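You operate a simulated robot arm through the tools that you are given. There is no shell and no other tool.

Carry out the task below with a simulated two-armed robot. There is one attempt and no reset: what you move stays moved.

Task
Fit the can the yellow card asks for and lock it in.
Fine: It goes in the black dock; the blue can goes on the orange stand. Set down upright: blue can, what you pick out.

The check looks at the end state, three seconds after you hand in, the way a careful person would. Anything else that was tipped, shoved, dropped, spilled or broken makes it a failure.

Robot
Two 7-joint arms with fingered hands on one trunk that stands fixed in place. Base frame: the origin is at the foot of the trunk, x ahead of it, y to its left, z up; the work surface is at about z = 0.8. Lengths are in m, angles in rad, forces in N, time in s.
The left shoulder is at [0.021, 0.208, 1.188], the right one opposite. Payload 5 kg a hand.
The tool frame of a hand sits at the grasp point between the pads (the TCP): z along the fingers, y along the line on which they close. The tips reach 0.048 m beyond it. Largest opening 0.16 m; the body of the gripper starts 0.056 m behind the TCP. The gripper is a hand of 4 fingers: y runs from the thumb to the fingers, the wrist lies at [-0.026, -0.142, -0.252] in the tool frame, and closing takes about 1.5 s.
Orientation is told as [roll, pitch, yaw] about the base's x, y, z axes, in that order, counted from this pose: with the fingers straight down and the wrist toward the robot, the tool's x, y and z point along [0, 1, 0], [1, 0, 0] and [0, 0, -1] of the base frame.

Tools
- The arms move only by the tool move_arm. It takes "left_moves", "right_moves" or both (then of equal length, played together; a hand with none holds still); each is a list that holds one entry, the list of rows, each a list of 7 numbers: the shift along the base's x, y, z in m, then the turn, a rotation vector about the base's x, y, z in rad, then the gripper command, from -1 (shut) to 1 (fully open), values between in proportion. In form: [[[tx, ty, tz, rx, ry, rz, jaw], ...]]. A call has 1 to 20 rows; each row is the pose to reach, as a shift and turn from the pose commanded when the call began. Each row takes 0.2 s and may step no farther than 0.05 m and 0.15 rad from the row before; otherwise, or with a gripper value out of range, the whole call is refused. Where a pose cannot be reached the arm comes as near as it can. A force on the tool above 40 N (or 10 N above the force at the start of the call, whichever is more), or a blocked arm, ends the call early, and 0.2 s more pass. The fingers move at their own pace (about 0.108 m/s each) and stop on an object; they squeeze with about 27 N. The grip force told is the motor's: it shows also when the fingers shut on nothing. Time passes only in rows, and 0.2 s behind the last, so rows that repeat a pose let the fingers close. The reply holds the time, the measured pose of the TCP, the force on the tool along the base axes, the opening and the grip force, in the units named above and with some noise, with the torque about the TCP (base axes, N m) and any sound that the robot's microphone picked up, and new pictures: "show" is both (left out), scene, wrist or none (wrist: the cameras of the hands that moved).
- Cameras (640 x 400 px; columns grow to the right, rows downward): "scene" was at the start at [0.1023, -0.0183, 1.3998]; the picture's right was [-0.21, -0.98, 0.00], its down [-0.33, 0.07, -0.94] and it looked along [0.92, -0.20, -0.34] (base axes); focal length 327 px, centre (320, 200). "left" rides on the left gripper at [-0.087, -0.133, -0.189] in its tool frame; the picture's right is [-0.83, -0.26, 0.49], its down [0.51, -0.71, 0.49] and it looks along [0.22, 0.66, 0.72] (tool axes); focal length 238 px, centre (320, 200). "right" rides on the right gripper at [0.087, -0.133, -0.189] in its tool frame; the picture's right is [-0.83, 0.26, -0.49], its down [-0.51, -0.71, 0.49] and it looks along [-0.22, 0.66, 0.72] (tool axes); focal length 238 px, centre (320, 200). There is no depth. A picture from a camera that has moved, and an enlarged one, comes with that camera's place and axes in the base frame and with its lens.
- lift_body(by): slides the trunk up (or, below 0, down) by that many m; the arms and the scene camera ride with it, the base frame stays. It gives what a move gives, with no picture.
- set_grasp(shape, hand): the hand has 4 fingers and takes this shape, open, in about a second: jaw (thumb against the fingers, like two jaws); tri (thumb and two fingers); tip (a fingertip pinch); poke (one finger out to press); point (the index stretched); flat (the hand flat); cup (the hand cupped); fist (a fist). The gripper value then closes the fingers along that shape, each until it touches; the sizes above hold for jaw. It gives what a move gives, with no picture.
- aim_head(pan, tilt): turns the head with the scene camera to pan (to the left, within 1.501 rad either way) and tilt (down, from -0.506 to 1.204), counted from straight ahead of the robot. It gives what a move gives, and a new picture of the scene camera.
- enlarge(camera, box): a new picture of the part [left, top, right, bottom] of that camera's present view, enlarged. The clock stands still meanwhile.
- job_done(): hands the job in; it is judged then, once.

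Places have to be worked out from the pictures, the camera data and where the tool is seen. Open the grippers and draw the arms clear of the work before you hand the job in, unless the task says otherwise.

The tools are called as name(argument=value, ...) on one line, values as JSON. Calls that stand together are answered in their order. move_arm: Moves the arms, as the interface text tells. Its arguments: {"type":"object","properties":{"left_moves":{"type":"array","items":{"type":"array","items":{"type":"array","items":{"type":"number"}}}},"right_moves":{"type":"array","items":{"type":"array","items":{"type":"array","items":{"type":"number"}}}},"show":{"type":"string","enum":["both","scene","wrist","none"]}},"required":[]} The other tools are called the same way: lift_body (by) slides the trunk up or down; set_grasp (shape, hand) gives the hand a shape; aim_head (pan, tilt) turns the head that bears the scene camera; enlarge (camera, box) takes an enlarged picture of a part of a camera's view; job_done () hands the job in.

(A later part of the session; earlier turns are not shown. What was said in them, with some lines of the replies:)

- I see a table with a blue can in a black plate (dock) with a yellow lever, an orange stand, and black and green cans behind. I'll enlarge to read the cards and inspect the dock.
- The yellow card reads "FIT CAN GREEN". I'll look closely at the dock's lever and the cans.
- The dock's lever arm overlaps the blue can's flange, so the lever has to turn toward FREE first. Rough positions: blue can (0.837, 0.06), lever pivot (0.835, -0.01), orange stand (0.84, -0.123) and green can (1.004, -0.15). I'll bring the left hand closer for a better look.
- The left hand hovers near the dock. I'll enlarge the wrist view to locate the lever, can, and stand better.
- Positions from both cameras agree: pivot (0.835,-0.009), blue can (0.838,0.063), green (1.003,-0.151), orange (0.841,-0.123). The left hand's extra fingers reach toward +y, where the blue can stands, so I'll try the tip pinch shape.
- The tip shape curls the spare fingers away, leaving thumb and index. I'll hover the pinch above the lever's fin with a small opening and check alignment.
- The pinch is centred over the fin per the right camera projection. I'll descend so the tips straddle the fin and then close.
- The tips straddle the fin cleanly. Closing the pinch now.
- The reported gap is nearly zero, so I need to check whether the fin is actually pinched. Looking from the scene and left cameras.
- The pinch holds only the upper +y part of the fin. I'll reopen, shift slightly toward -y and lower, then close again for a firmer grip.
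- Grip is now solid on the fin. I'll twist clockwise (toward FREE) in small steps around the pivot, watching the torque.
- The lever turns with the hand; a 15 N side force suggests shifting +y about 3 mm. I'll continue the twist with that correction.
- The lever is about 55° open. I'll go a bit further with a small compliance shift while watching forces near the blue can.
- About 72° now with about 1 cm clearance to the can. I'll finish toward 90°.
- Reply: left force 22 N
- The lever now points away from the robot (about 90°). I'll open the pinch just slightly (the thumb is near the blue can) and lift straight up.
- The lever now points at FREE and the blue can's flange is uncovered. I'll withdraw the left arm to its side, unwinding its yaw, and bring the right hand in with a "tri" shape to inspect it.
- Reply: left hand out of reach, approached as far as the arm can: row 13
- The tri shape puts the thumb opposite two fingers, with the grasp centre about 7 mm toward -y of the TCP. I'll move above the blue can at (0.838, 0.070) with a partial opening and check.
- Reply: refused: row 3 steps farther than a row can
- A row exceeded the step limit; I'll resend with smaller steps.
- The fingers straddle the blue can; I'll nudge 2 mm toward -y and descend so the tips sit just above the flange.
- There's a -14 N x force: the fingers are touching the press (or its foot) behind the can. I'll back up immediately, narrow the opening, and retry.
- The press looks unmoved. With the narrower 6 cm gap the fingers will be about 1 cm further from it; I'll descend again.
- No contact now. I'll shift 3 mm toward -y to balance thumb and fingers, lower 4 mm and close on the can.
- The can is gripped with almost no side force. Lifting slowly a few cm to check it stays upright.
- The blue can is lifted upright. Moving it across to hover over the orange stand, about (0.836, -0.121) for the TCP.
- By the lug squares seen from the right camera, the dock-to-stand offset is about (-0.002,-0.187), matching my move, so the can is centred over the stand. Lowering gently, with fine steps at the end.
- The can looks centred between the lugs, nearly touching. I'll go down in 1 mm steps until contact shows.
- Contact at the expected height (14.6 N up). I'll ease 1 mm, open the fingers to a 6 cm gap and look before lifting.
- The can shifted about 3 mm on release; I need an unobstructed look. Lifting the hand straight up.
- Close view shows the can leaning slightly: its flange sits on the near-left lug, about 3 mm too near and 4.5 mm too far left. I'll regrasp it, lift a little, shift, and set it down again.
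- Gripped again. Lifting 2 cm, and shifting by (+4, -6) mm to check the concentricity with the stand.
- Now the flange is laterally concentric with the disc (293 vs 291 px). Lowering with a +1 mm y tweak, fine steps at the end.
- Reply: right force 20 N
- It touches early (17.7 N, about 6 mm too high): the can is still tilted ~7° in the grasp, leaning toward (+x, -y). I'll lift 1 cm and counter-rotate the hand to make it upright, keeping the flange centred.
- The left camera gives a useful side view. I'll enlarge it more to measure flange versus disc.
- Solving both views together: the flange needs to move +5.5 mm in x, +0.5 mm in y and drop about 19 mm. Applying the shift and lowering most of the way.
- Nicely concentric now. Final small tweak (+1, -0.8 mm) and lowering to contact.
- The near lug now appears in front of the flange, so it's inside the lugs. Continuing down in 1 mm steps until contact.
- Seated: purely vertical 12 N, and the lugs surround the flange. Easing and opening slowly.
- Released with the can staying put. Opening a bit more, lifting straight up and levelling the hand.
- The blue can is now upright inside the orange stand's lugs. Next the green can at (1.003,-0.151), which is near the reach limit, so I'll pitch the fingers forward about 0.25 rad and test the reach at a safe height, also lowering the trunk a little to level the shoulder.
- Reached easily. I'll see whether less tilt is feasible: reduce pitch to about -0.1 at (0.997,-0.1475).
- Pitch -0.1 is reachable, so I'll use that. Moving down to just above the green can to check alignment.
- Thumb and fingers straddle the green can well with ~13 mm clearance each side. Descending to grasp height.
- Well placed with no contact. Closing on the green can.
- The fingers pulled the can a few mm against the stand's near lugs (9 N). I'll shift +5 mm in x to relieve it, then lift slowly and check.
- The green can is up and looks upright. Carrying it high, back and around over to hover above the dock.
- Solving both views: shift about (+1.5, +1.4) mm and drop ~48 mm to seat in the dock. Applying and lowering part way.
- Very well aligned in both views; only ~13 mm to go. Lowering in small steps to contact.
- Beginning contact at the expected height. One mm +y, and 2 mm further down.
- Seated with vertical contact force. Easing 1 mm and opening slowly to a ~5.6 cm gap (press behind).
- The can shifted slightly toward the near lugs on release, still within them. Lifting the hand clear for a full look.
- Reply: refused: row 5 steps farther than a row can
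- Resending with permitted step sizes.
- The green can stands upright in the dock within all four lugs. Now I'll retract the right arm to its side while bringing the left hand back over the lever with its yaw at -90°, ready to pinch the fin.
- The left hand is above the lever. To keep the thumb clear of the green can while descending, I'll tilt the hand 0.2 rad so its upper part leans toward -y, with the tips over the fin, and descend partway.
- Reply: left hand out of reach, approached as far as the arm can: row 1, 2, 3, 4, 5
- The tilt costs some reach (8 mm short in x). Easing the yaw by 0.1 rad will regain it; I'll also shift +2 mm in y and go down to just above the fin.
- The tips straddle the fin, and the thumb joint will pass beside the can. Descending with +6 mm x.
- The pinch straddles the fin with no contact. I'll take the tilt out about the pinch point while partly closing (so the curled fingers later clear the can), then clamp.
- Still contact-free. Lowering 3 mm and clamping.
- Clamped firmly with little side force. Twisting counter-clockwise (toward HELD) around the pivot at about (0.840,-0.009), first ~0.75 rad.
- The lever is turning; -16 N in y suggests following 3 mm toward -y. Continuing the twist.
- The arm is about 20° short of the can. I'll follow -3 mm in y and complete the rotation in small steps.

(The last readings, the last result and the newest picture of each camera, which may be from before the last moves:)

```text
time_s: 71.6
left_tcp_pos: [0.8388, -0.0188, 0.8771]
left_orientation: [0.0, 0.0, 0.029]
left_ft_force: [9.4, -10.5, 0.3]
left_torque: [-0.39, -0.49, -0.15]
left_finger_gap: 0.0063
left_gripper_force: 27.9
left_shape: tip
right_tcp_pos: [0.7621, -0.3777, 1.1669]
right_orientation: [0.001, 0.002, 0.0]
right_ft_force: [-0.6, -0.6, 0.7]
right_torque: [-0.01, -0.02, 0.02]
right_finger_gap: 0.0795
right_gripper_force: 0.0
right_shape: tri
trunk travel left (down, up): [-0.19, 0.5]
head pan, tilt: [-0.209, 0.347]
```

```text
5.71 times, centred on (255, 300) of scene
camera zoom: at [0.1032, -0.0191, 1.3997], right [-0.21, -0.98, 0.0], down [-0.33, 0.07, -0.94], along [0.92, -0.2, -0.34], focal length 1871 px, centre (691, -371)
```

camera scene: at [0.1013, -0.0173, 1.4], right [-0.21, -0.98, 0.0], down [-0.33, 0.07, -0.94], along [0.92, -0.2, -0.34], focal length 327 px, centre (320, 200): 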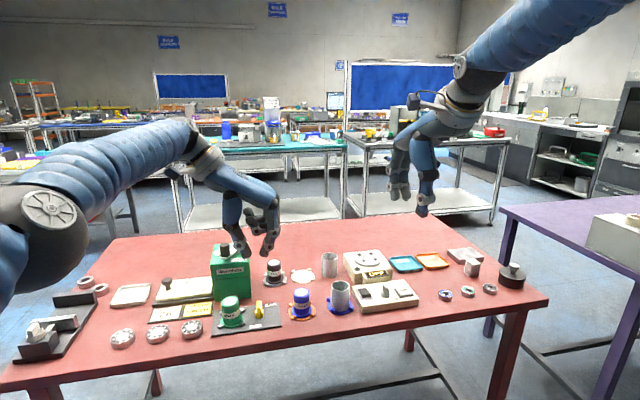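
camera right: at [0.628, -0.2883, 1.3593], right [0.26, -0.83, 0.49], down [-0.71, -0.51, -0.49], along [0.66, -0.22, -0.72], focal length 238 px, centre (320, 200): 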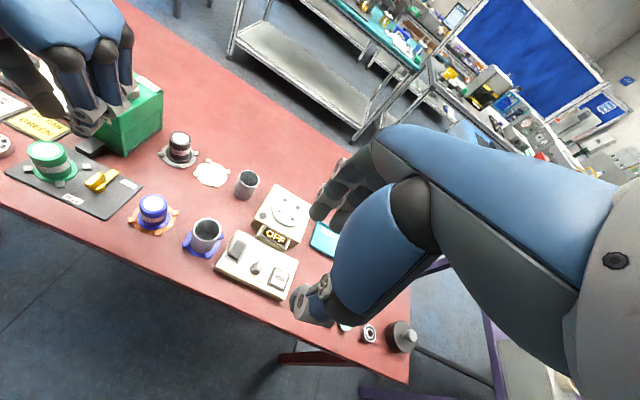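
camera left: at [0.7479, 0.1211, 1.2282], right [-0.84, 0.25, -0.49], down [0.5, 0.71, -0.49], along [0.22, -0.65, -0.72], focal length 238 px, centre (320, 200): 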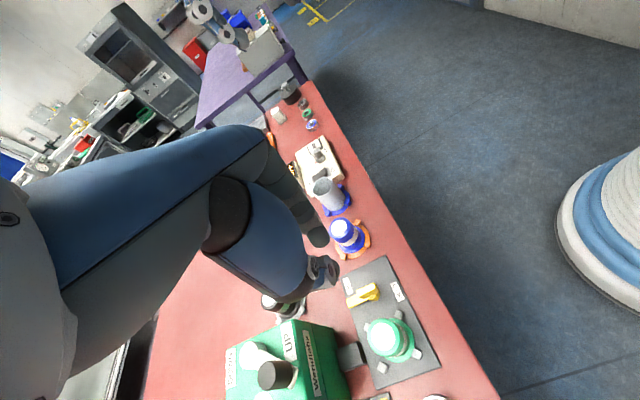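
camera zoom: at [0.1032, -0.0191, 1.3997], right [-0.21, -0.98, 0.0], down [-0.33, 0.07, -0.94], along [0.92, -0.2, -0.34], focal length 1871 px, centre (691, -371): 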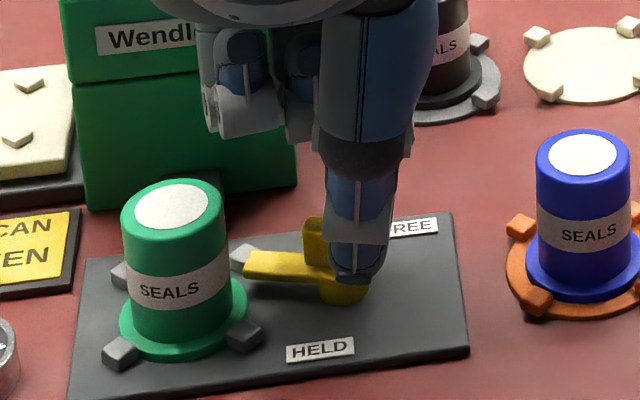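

The hand is at yaw 0 but the lever arm is still ~0.3 rad short because the pinch slipped. I'll open slightly, turn the hand back ~0.27 rad to align with the fin, and re-clamp.

move_arm(left_moves=[[[0, 0, 0, 0, 0, 0, -0.8], [0, 0, 0, 0, 0, 0, -0.75], [-0.0005, 0.003, 0, 0, 0, -0.13, -0.75], [-0.001, 0.0055, 0, 0, 0, -0.27, -0.75], [-0.001, 0.0055, 0, 0, 0, -0.27, -0.75]]], show="none")

enlarge(camera="right", box=[50, 130, 140, 205])

enlarge(camera="scene", box=[215, 265, 295, 335])

```text
time_s: 72.8
left_tcp_pos: [0.8367, -0.0141, 0.8766]
left_orientation: [-0.001, 0.001, -0.241]
left_ft_force: [-0.2, 0.2, 0.6]
left_torque: [0.07, -0.02, 0.01]
left_finger_gap: 0.02
left_gripper_force: 0.1
left_shape: tip
right_tcp_pos: [0.7634, -0.3779, 1.1676]
right_orientation: [0.001, 0.0, -0.001]
right_ft_force: [0.6, -0.6, 0.3]
right_torque: [0.05, -0.02, -0.03]
right_finger_gap: 0.0795
right_gripper_force: 0.0
right_shape: tri
trunk travel left (down, up): [-0.19, 0.5]
head pan, tilt: [-0.209, 0.347]
```

```text
5.33 times, centred on (95, 168) of right
camera zoom: at [0.629, -0.2907, 1.3579], right [0.26, -0.83, 0.49], down [-0.71, -0.51, -0.49], along [0.66, -0.22, -0.72], focal length 1271 px, centre (1520, 373)
```

zoom: 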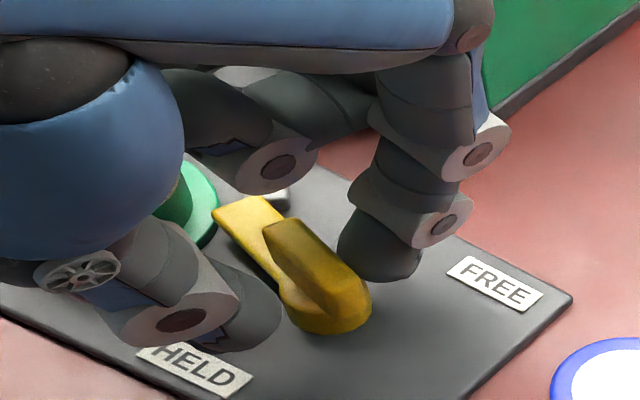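

```text
5.71 times, centred on (255, 300) of scene
camera zoom: at [0.1023, -0.019, 1.3998], right [-0.21, -0.98, 0.0], down [-0.33, 0.07, -0.94], along [0.92, -0.2, -0.34], focal length 1871 px, centre (691, -371)
```

zoom: 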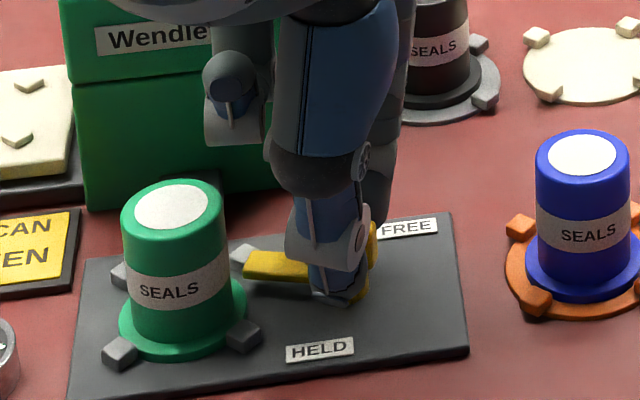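

The fin is between the tips and roughly aligned. Re-clamping.

move_arm(left_moves=[[[0.001, 0, 0, 0, 0, 0, -0.85], [0.001, 0, 0, 0, 0, 0, -1], [0.001, 0, 0, 0, 0, 0, -1], [0.001, 0, 0, 0, 0, 0, -1]]], show="none")

enlarge(camera="right", box=[50, 130, 140, 205])

enlarge(camera="scene", box=[215, 265, 295, 335])

```text
time_s: 73.8
left_tcp_pos: [0.8387, -0.0139, 0.8766]
left_orientation: [0.001, 0.001, -0.241]
left_ft_force: [1.4, -2.9, -1.8]
left_torque: [-0.09, -0.11, -0.03]
left_finger_gap: 0.0045
left_gripper_force: 27.1
left_shape: tip
right_tcp_pos: [0.7631, -0.3777, 1.169]
right_orientation: [-0.001, 0.001, 0.0]
right_ft_force: [0.0, 0.8, 0.2]
right_torque: [-0.03, 0.01, 0.02]
right_finger_gap: 0.0793
right_gripper_force: 0.1
right_shape: tri
trunk travel left (down, up): [-0.19, 0.5]
head pan, tilt: [-0.209, 0.347]
```

```text
5.33 times, centred on (95, 168) of right
camera zoom: at [0.6294, -0.2899, 1.3579], right [0.26, -0.83, 0.49], down [-0.71, -0.51, -0.49], along [0.66, -0.22, -0.72], focal length 1271 px, centre (1520, 373)
```

zoom: 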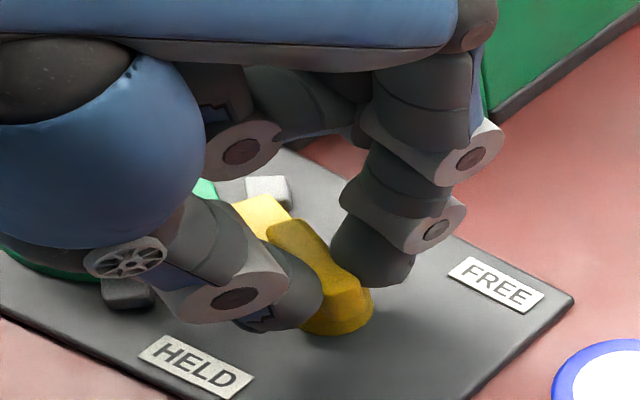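

```text
5.71 times, centred on (255, 300) of scene
camera zoom: at [0.1027, -0.0185, 1.3998], right [-0.21, -0.98, 0.0], down [-0.33, 0.07, -0.94], along [0.92, -0.2, -0.34], focal length 1871 px, centre (691, -371)
```

zoom: 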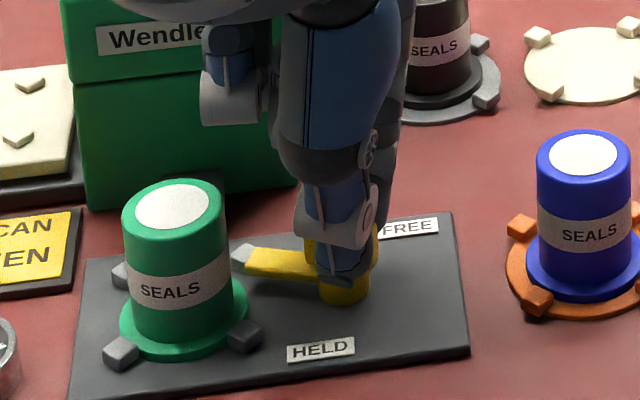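

Aligned clamp now (gap 0.0045). Turning CCW about 0.35 rad in small steps.

move_arm(left_moves=[[[0.0005, 0, 0, 0, 0, 0.09, -1], [0.001, 0, 0, 0, 0, 0.18, -1], [0.0014, 0, 0, 0, 0, 0.27, -1], [0.0018, 0, 0, 0, 0, 0.35, -1], [0.0018, 0, 0, 0, 0, 0.35, -1]]], show="none")

enlarge(camera="right", box=[50, 130, 140, 205])

enlarge(camera="scene", box=[215, 265, 295, 335])

```text
time_s: 75.0
left_tcp_pos: [0.8414, -0.0162, 0.8777]
left_orientation: [0.0, 0.0, 0.109]
left_ft_force: [0.3, -10.0, -2.6]
left_torque: [-0.28, -0.09, -0.08]
left_finger_gap: 0.0045
left_gripper_force: 26.7
left_shape: tip
right_tcp_pos: [0.7629, -0.3785, 1.168]
right_orientation: [-0.002, 0.0, -0.001]
right_ft_force: [0.0, 0.3, 0.2]
right_torque: [0.0, -0.01, 0.03]
right_finger_gap: 0.0792
right_gripper_force: 0.0
right_shape: tri
trunk travel left (down, up): [-0.19, 0.5]
head pan, tilt: [-0.209, 0.347]
```

```text
5.33 times, centred on (95, 168) of right
camera zoom: at [0.6294, -0.2907, 1.3577], right [0.26, -0.83, 0.49], down [-0.71, -0.51, -0.49], along [0.66, -0.22, -0.72], focal length 1271 px, centre (1520, 373)
```

zoom: 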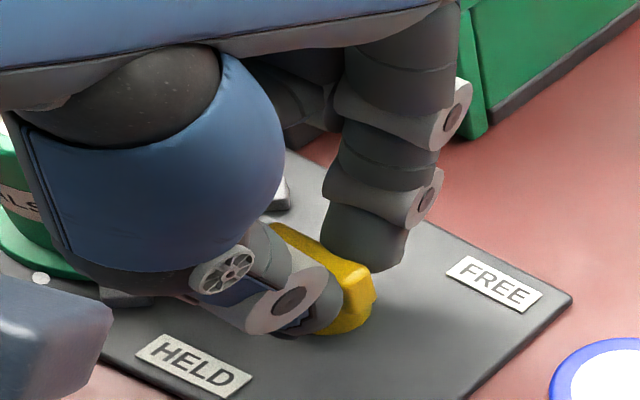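

```text
5.71 times, centred on (255, 300) of scene
camera zoom: at [0.1028, -0.0191, 1.3998], right [-0.21, -0.98, 0.0], down [-0.33, 0.07, -0.94], along [0.92, -0.2, -0.34], focal length 1871 px, centre (691, -371)
```

zoom: 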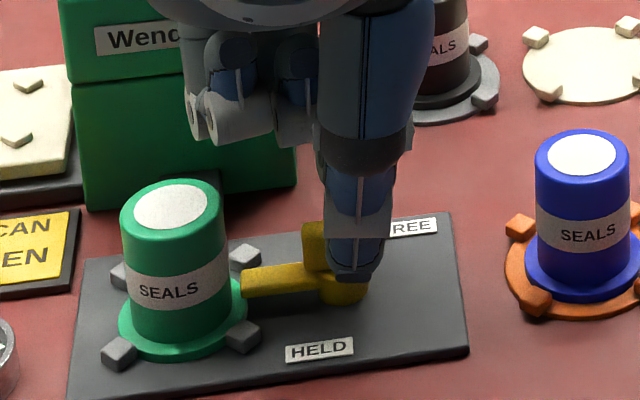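

The arm is back over the flange, nearly at its original HELD angle (maybe 0.06 rad short). I'll push a further 0.1 rad to seat it fully, watching torque.

move_arm(left_moves=[[[0.0002, -0.001, 0, 0, 0, 0.05, -1], [0.0003, -0.001, 0, 0, 0, 0.1, -1], [0.0003, -0.001, 0, 0, 0, 0.1, -1]]], show="none")

enlarge(camera="scene", box=[205, 285, 290, 340])

```text
time_s: 75.8
left_tcp_pos: [0.8404, -0.0159, 0.8767]
left_orientation: [0.0, -0.001, 0.209]
left_ft_force: [0.6, -12.1, -1.9]
left_torque: [-0.43, -0.08, -0.19]
left_finger_gap: 0.0043
left_gripper_force: 27.3
left_shape: tip
right_tcp_pos: [0.7621, -0.3786, 1.168]
right_orientation: [0.0, 0.0, -0.001]
right_ft_force: [0.1, 0.1, 0.0]
right_torque: [0.0, -0.02, -0.02]
right_finger_gap: 0.0796
right_gripper_force: 0.1
right_shape: tri
trunk travel left (down, up): [-0.19, 0.5]
head pan, tilt: [-0.209, 0.347]
```

```text
7.27 times, centred on (248, 312) of scene
camera zoom: at [0.1027, -0.0192, 1.3998], right [-0.21, -0.98, 0.0], down [-0.33, 0.07, -0.94], along [0.92, -0.2, -0.34], focal length 2381 px, centre (847, -618)
```

zoom: 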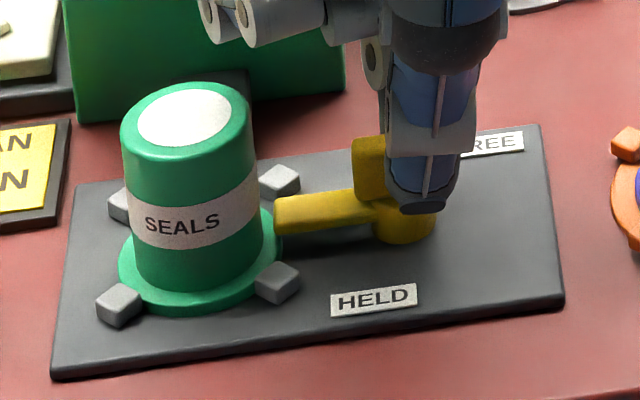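

The lever arm now coincides with its original HELD position in the image. Releasing the fin slightly and lifting straight up.

move_arm(left_moves=[[[0, 0, 0, 0, 0, 0, -0.85], [0, 0, 0, 0, 0, 0, -0.7], [0, 0, 0, 0, 0, 0, -0.6], [0, 0, 0.02, 0, 0, 0, -0.6], [0, 0, 0.06, 0, 0, 0, -0.6], [0, 0, 0.1, 0, 0, 0, -0.6], [0, 0, 0.15, 0, 0, 0, -0.6], [-0.03, 0, 0.18, 0, 0, 0, -0.6]]], show="none")

enlarge(camera="scene", box=[205, 285, 290, 340])

enlarge(camera="right", box=[20, 130, 150, 220])

enlarge(camera="left", box=[290, 200, 420, 310])

```text
time_s: 77.6
left_tcp_pos: [0.8083, -0.0147, 1.059]
left_orientation: [0.0, 0.001, 0.211]
left_ft_force: [-1.8, 0.3, -0.8]
left_torque: [0.02, -0.16, 0.01]
left_finger_gap: 0.0313
left_gripper_force: 0.1
left_shape: tip
right_tcp_pos: [0.7611, -0.3772, 1.1707]
right_orientation: [0.0, -0.002, 0.0]
right_ft_force: [-0.9, -0.2, 0.6]
right_torque: [-0.01, -0.1, -0.03]
right_finger_gap: 0.0796
right_gripper_force: 0.1
right_shape: tri
trunk travel left (down, up): [-0.19, 0.5]
head pan, tilt: [-0.209, 0.347]
```

```text
7.27 times, centred on (248, 312) of scene
camera zoom: at [0.1001, -0.0185, 1.4001], right [-0.21, -0.98, 0.0], down [-0.33, 0.07, -0.94], along [0.92, -0.2, -0.34], focal length 2381 px, centre (847, -618)
```

zoom: 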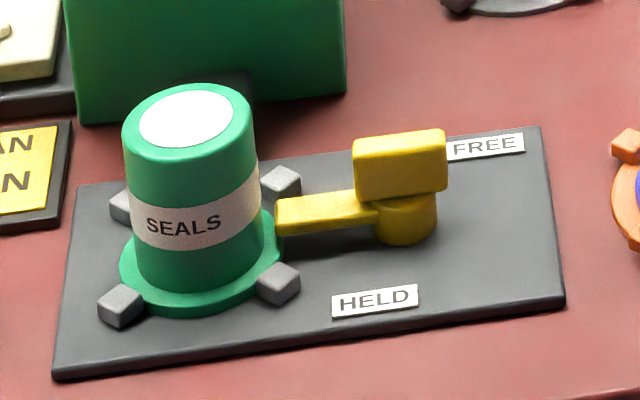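

```text
4.44 times, centred on (85, 175) of right
camera zoom: at [0.6267, -0.2901, 1.3598], right [0.26, -0.83, 0.49], down [-0.71, -0.51, -0.49], along [0.66, -0.22, -0.72], focal length 1059 px, centre (1364, 311)
```

zoom: 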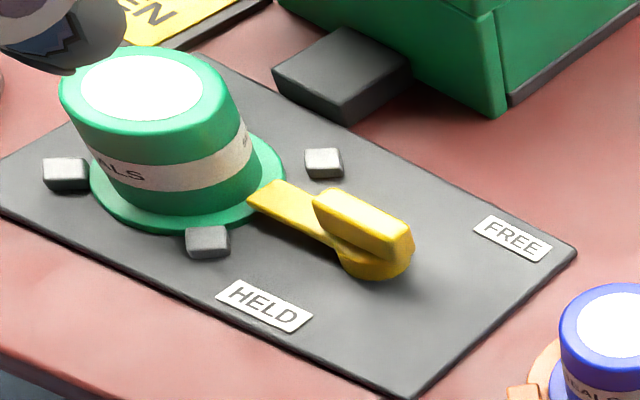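

```text
3.64 times, centred on (355, 255) of left
camera zoom: at [0.6962, -0.1261, 1.2481], right [-0.08, -0.87, -0.49], down [-0.8, 0.35, -0.49], along [0.6, 0.35, -0.72], focal length 867 px, centre (193, 0)
```

zoom: 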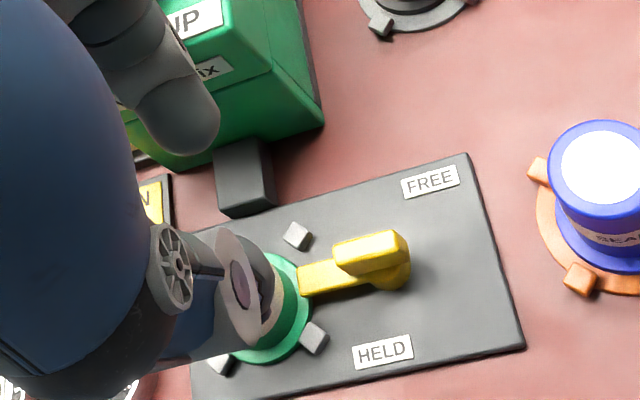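

The lever sits exactly as it originally did in HELD, over the green can's flange, and the can is upright among the lugs. I'll withdraw the left arm to its start area and open both hands.

move_arm(left_moves=[[[-0.02, 0.02, 0.03, 0, 0, -0.03, -0.6], [-0.05, 0.045, 0.05, 0, 0, -0.06, -0.6], [-0.08, 0.075, 0.065, 0, 0, -0.1, -0.6], [-0.11, 0.105, 0.075, 0, 0, -0.14, -0.3], [-0.14, 0.135, 0.08, 0, 0, -0.18, 0], [-0.165, 0.165, 0.08, 0, 0, -0.21, 0.5], [-0.18, 0.185, 0.08, 0, 0, -0.21, 1], [-0.18, 0.185, 0.08, 0, 0, -0.21, 1], [-0.18, 0.185, 0.08, 0, 0, -0.21, 1]]], right_moves=[[[0, 0, 0, 0, 0, 0, 0.3], [0, 0, 0, 0, 0, 0, 0.6], [0, 0, 0, 0, 0, 0, 1], [0, 0, 0, 0, 0, 0, 1], [0, 0, 0, 0, 0, 0, 1], [0, 0, 0, 0, 0, 0, 1], [0, 0, 0, 0, 0, 0, 1], [0, 0, 0, 0, 0, 0, 1], [0, 0, 0, 0, 0, 0, 1]]], show="both")

enlarge(camera="scene", box=[130, 230, 360, 355])

enlarge(camera="right", box=[0, 80, 260, 260])

enlarge(camera="left", box=[360, 120, 480, 220])

```text
time_s: 79.6
left_tcp_pos: [0.6311, 0.1714, 1.1362]
left_orientation: [0.002, 0.0, 0.0]
left_ft_force: [0.5, -0.1, 0.4]
left_torque: [-0.05, -0.02, 0.0]
left_finger_gap: 0.1597
left_gripper_force: 0.1
left_shape: tip
right_tcp_pos: [0.7633, -0.377, 1.168]
right_orientation: [0.001, 0.001, 0.001]
right_ft_force: [0.0, 0.1, -0.1]
right_torque: [0.0, -0.05, -0.04]
right_finger_gap: 0.1596
right_gripper_force: 0.2
right_shape: tri
trunk travel left (down, up): [-0.19, 0.5]
head pan, tilt: [-0.209, 0.347]
camera scene: at [0.1021, -0.018, 1.3998], right [-0.21, -0.98, 0.0], down [-0.33, 0.07, -0.94], along [0.92, -0.2, -0.34], focal length 327 px, centre (320, 200)
camera right: at [0.6289, -0.2893, 1.3583], right [0.26, -0.83, 0.49], down [-0.71, -0.51, -0.49], along [0.66, -0.22, -0.72], focal length 238 px, centre (320, 200)
camera left: at [0.4975, 0.0853, 1.3269], right [-0.26, -0.83, -0.49], down [-0.71, 0.51, -0.49], along [0.66, 0.22, -0.72], focal length 238 px, centre (320, 200)
```

scene: 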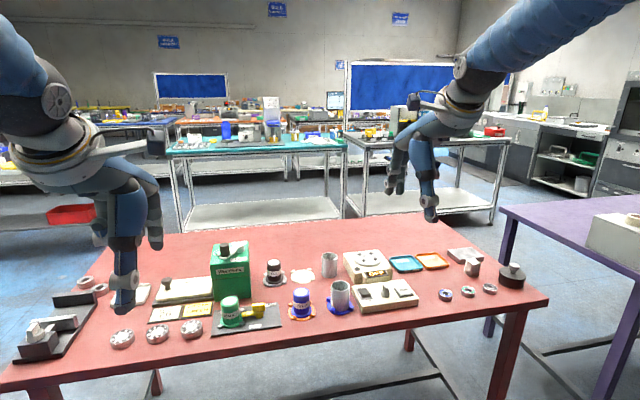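
right: 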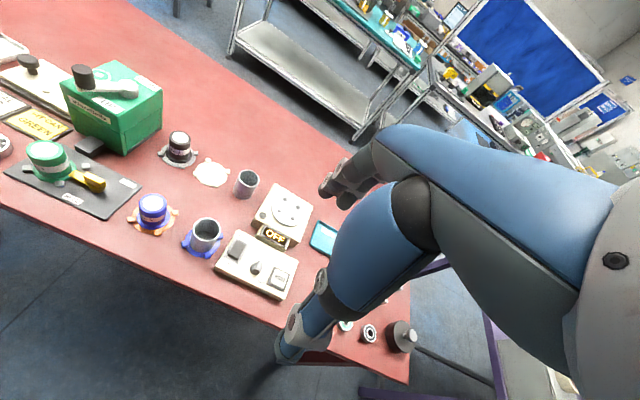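
left: 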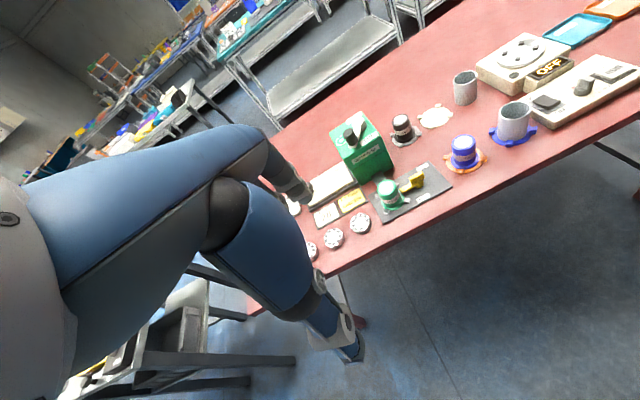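

```text
2.78 times, centred on (245, 292) of scene
camera zoom: at [0.1021, -0.018, 1.3998], right [-0.21, -0.98, 0.0], down [-0.33, 0.07, -0.94], along [0.92, -0.2, -0.34], focal length 911 px, centre (529, -57)
```

zoom: 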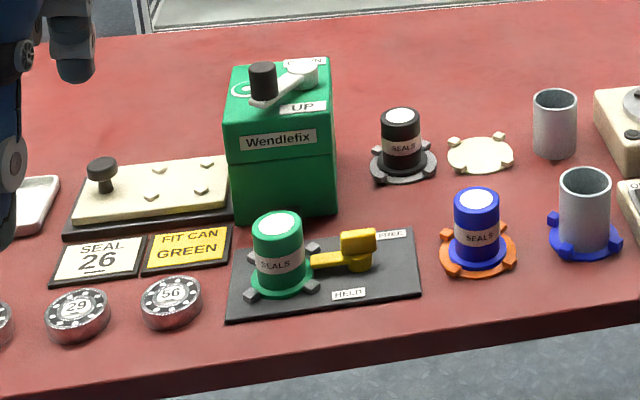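

```text
2.22 times, centred on (130, 170) of right
camera zoom: at [0.6289, -0.2893, 1.3583], right [0.26, -0.83, 0.49], down [-0.71, -0.51, -0.49], along [0.66, -0.22, -0.72], focal length 530 px, centre (742, 267)
```

zoom: 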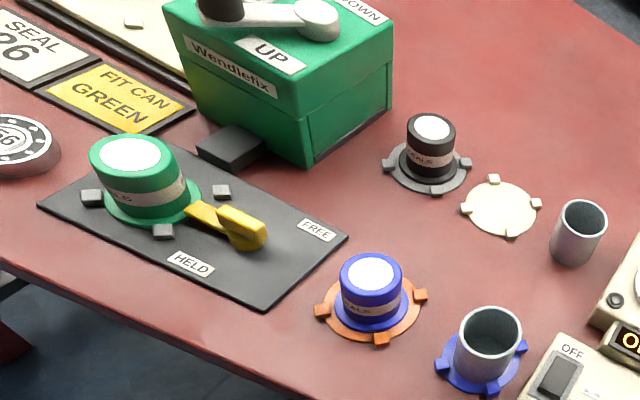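

```text
4.00 times, centred on (420, 170) of left
camera zoom: at [0.4975, 0.0853, 1.3269], right [-0.26, -0.83, -0.49], down [-0.71, 0.51, -0.49], along [0.66, 0.22, -0.72], focal length 953 px, centre (-80, 320)
```

zoom: 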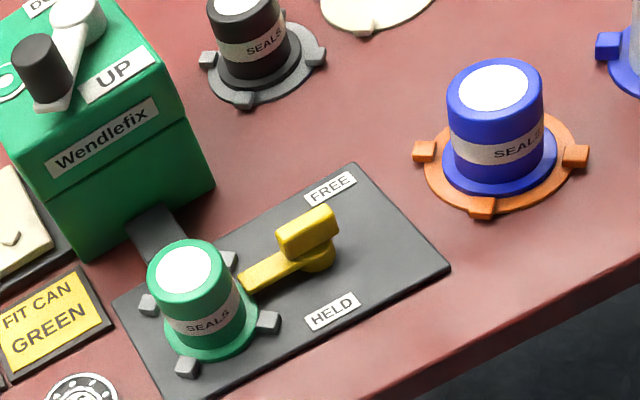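

Final check: the green can is upright in the black dock with the lever at HELD over its flange. The blue can is upright on the orange stand, and nothing else has shifted. Both hands are open and clear, so I'm handing in.

job_done()

```text
The job is handed in.
```

The yellow card asked for the green can. It now stands upright in the black dock, with the lever back at HELD over its flange. The blue can stands upright on the orange stand, inside its four lugs. I handed the job in with both hands open and drawn clear.

- **Blue can:** my first set-down left it leaning on one of the stand's lugs. I picked it up again and reseated it flat.
- **Green can:** it sits about 4 mm closer to the robot than the blue can did in the dock, but it is within the lugs and level.
- **Press:** one finger touched the press or its foot briefly (about 14 N). I compared pictures before and after, and it had not moved.
- **Lever:** my grip slipped about 0.3 rad while locking, so I re-clamped and finished the turn. No click was reported. I judged it locked because the lever matches its original HELD position in the pictures.

No other items looked disturbed in the last pictures.
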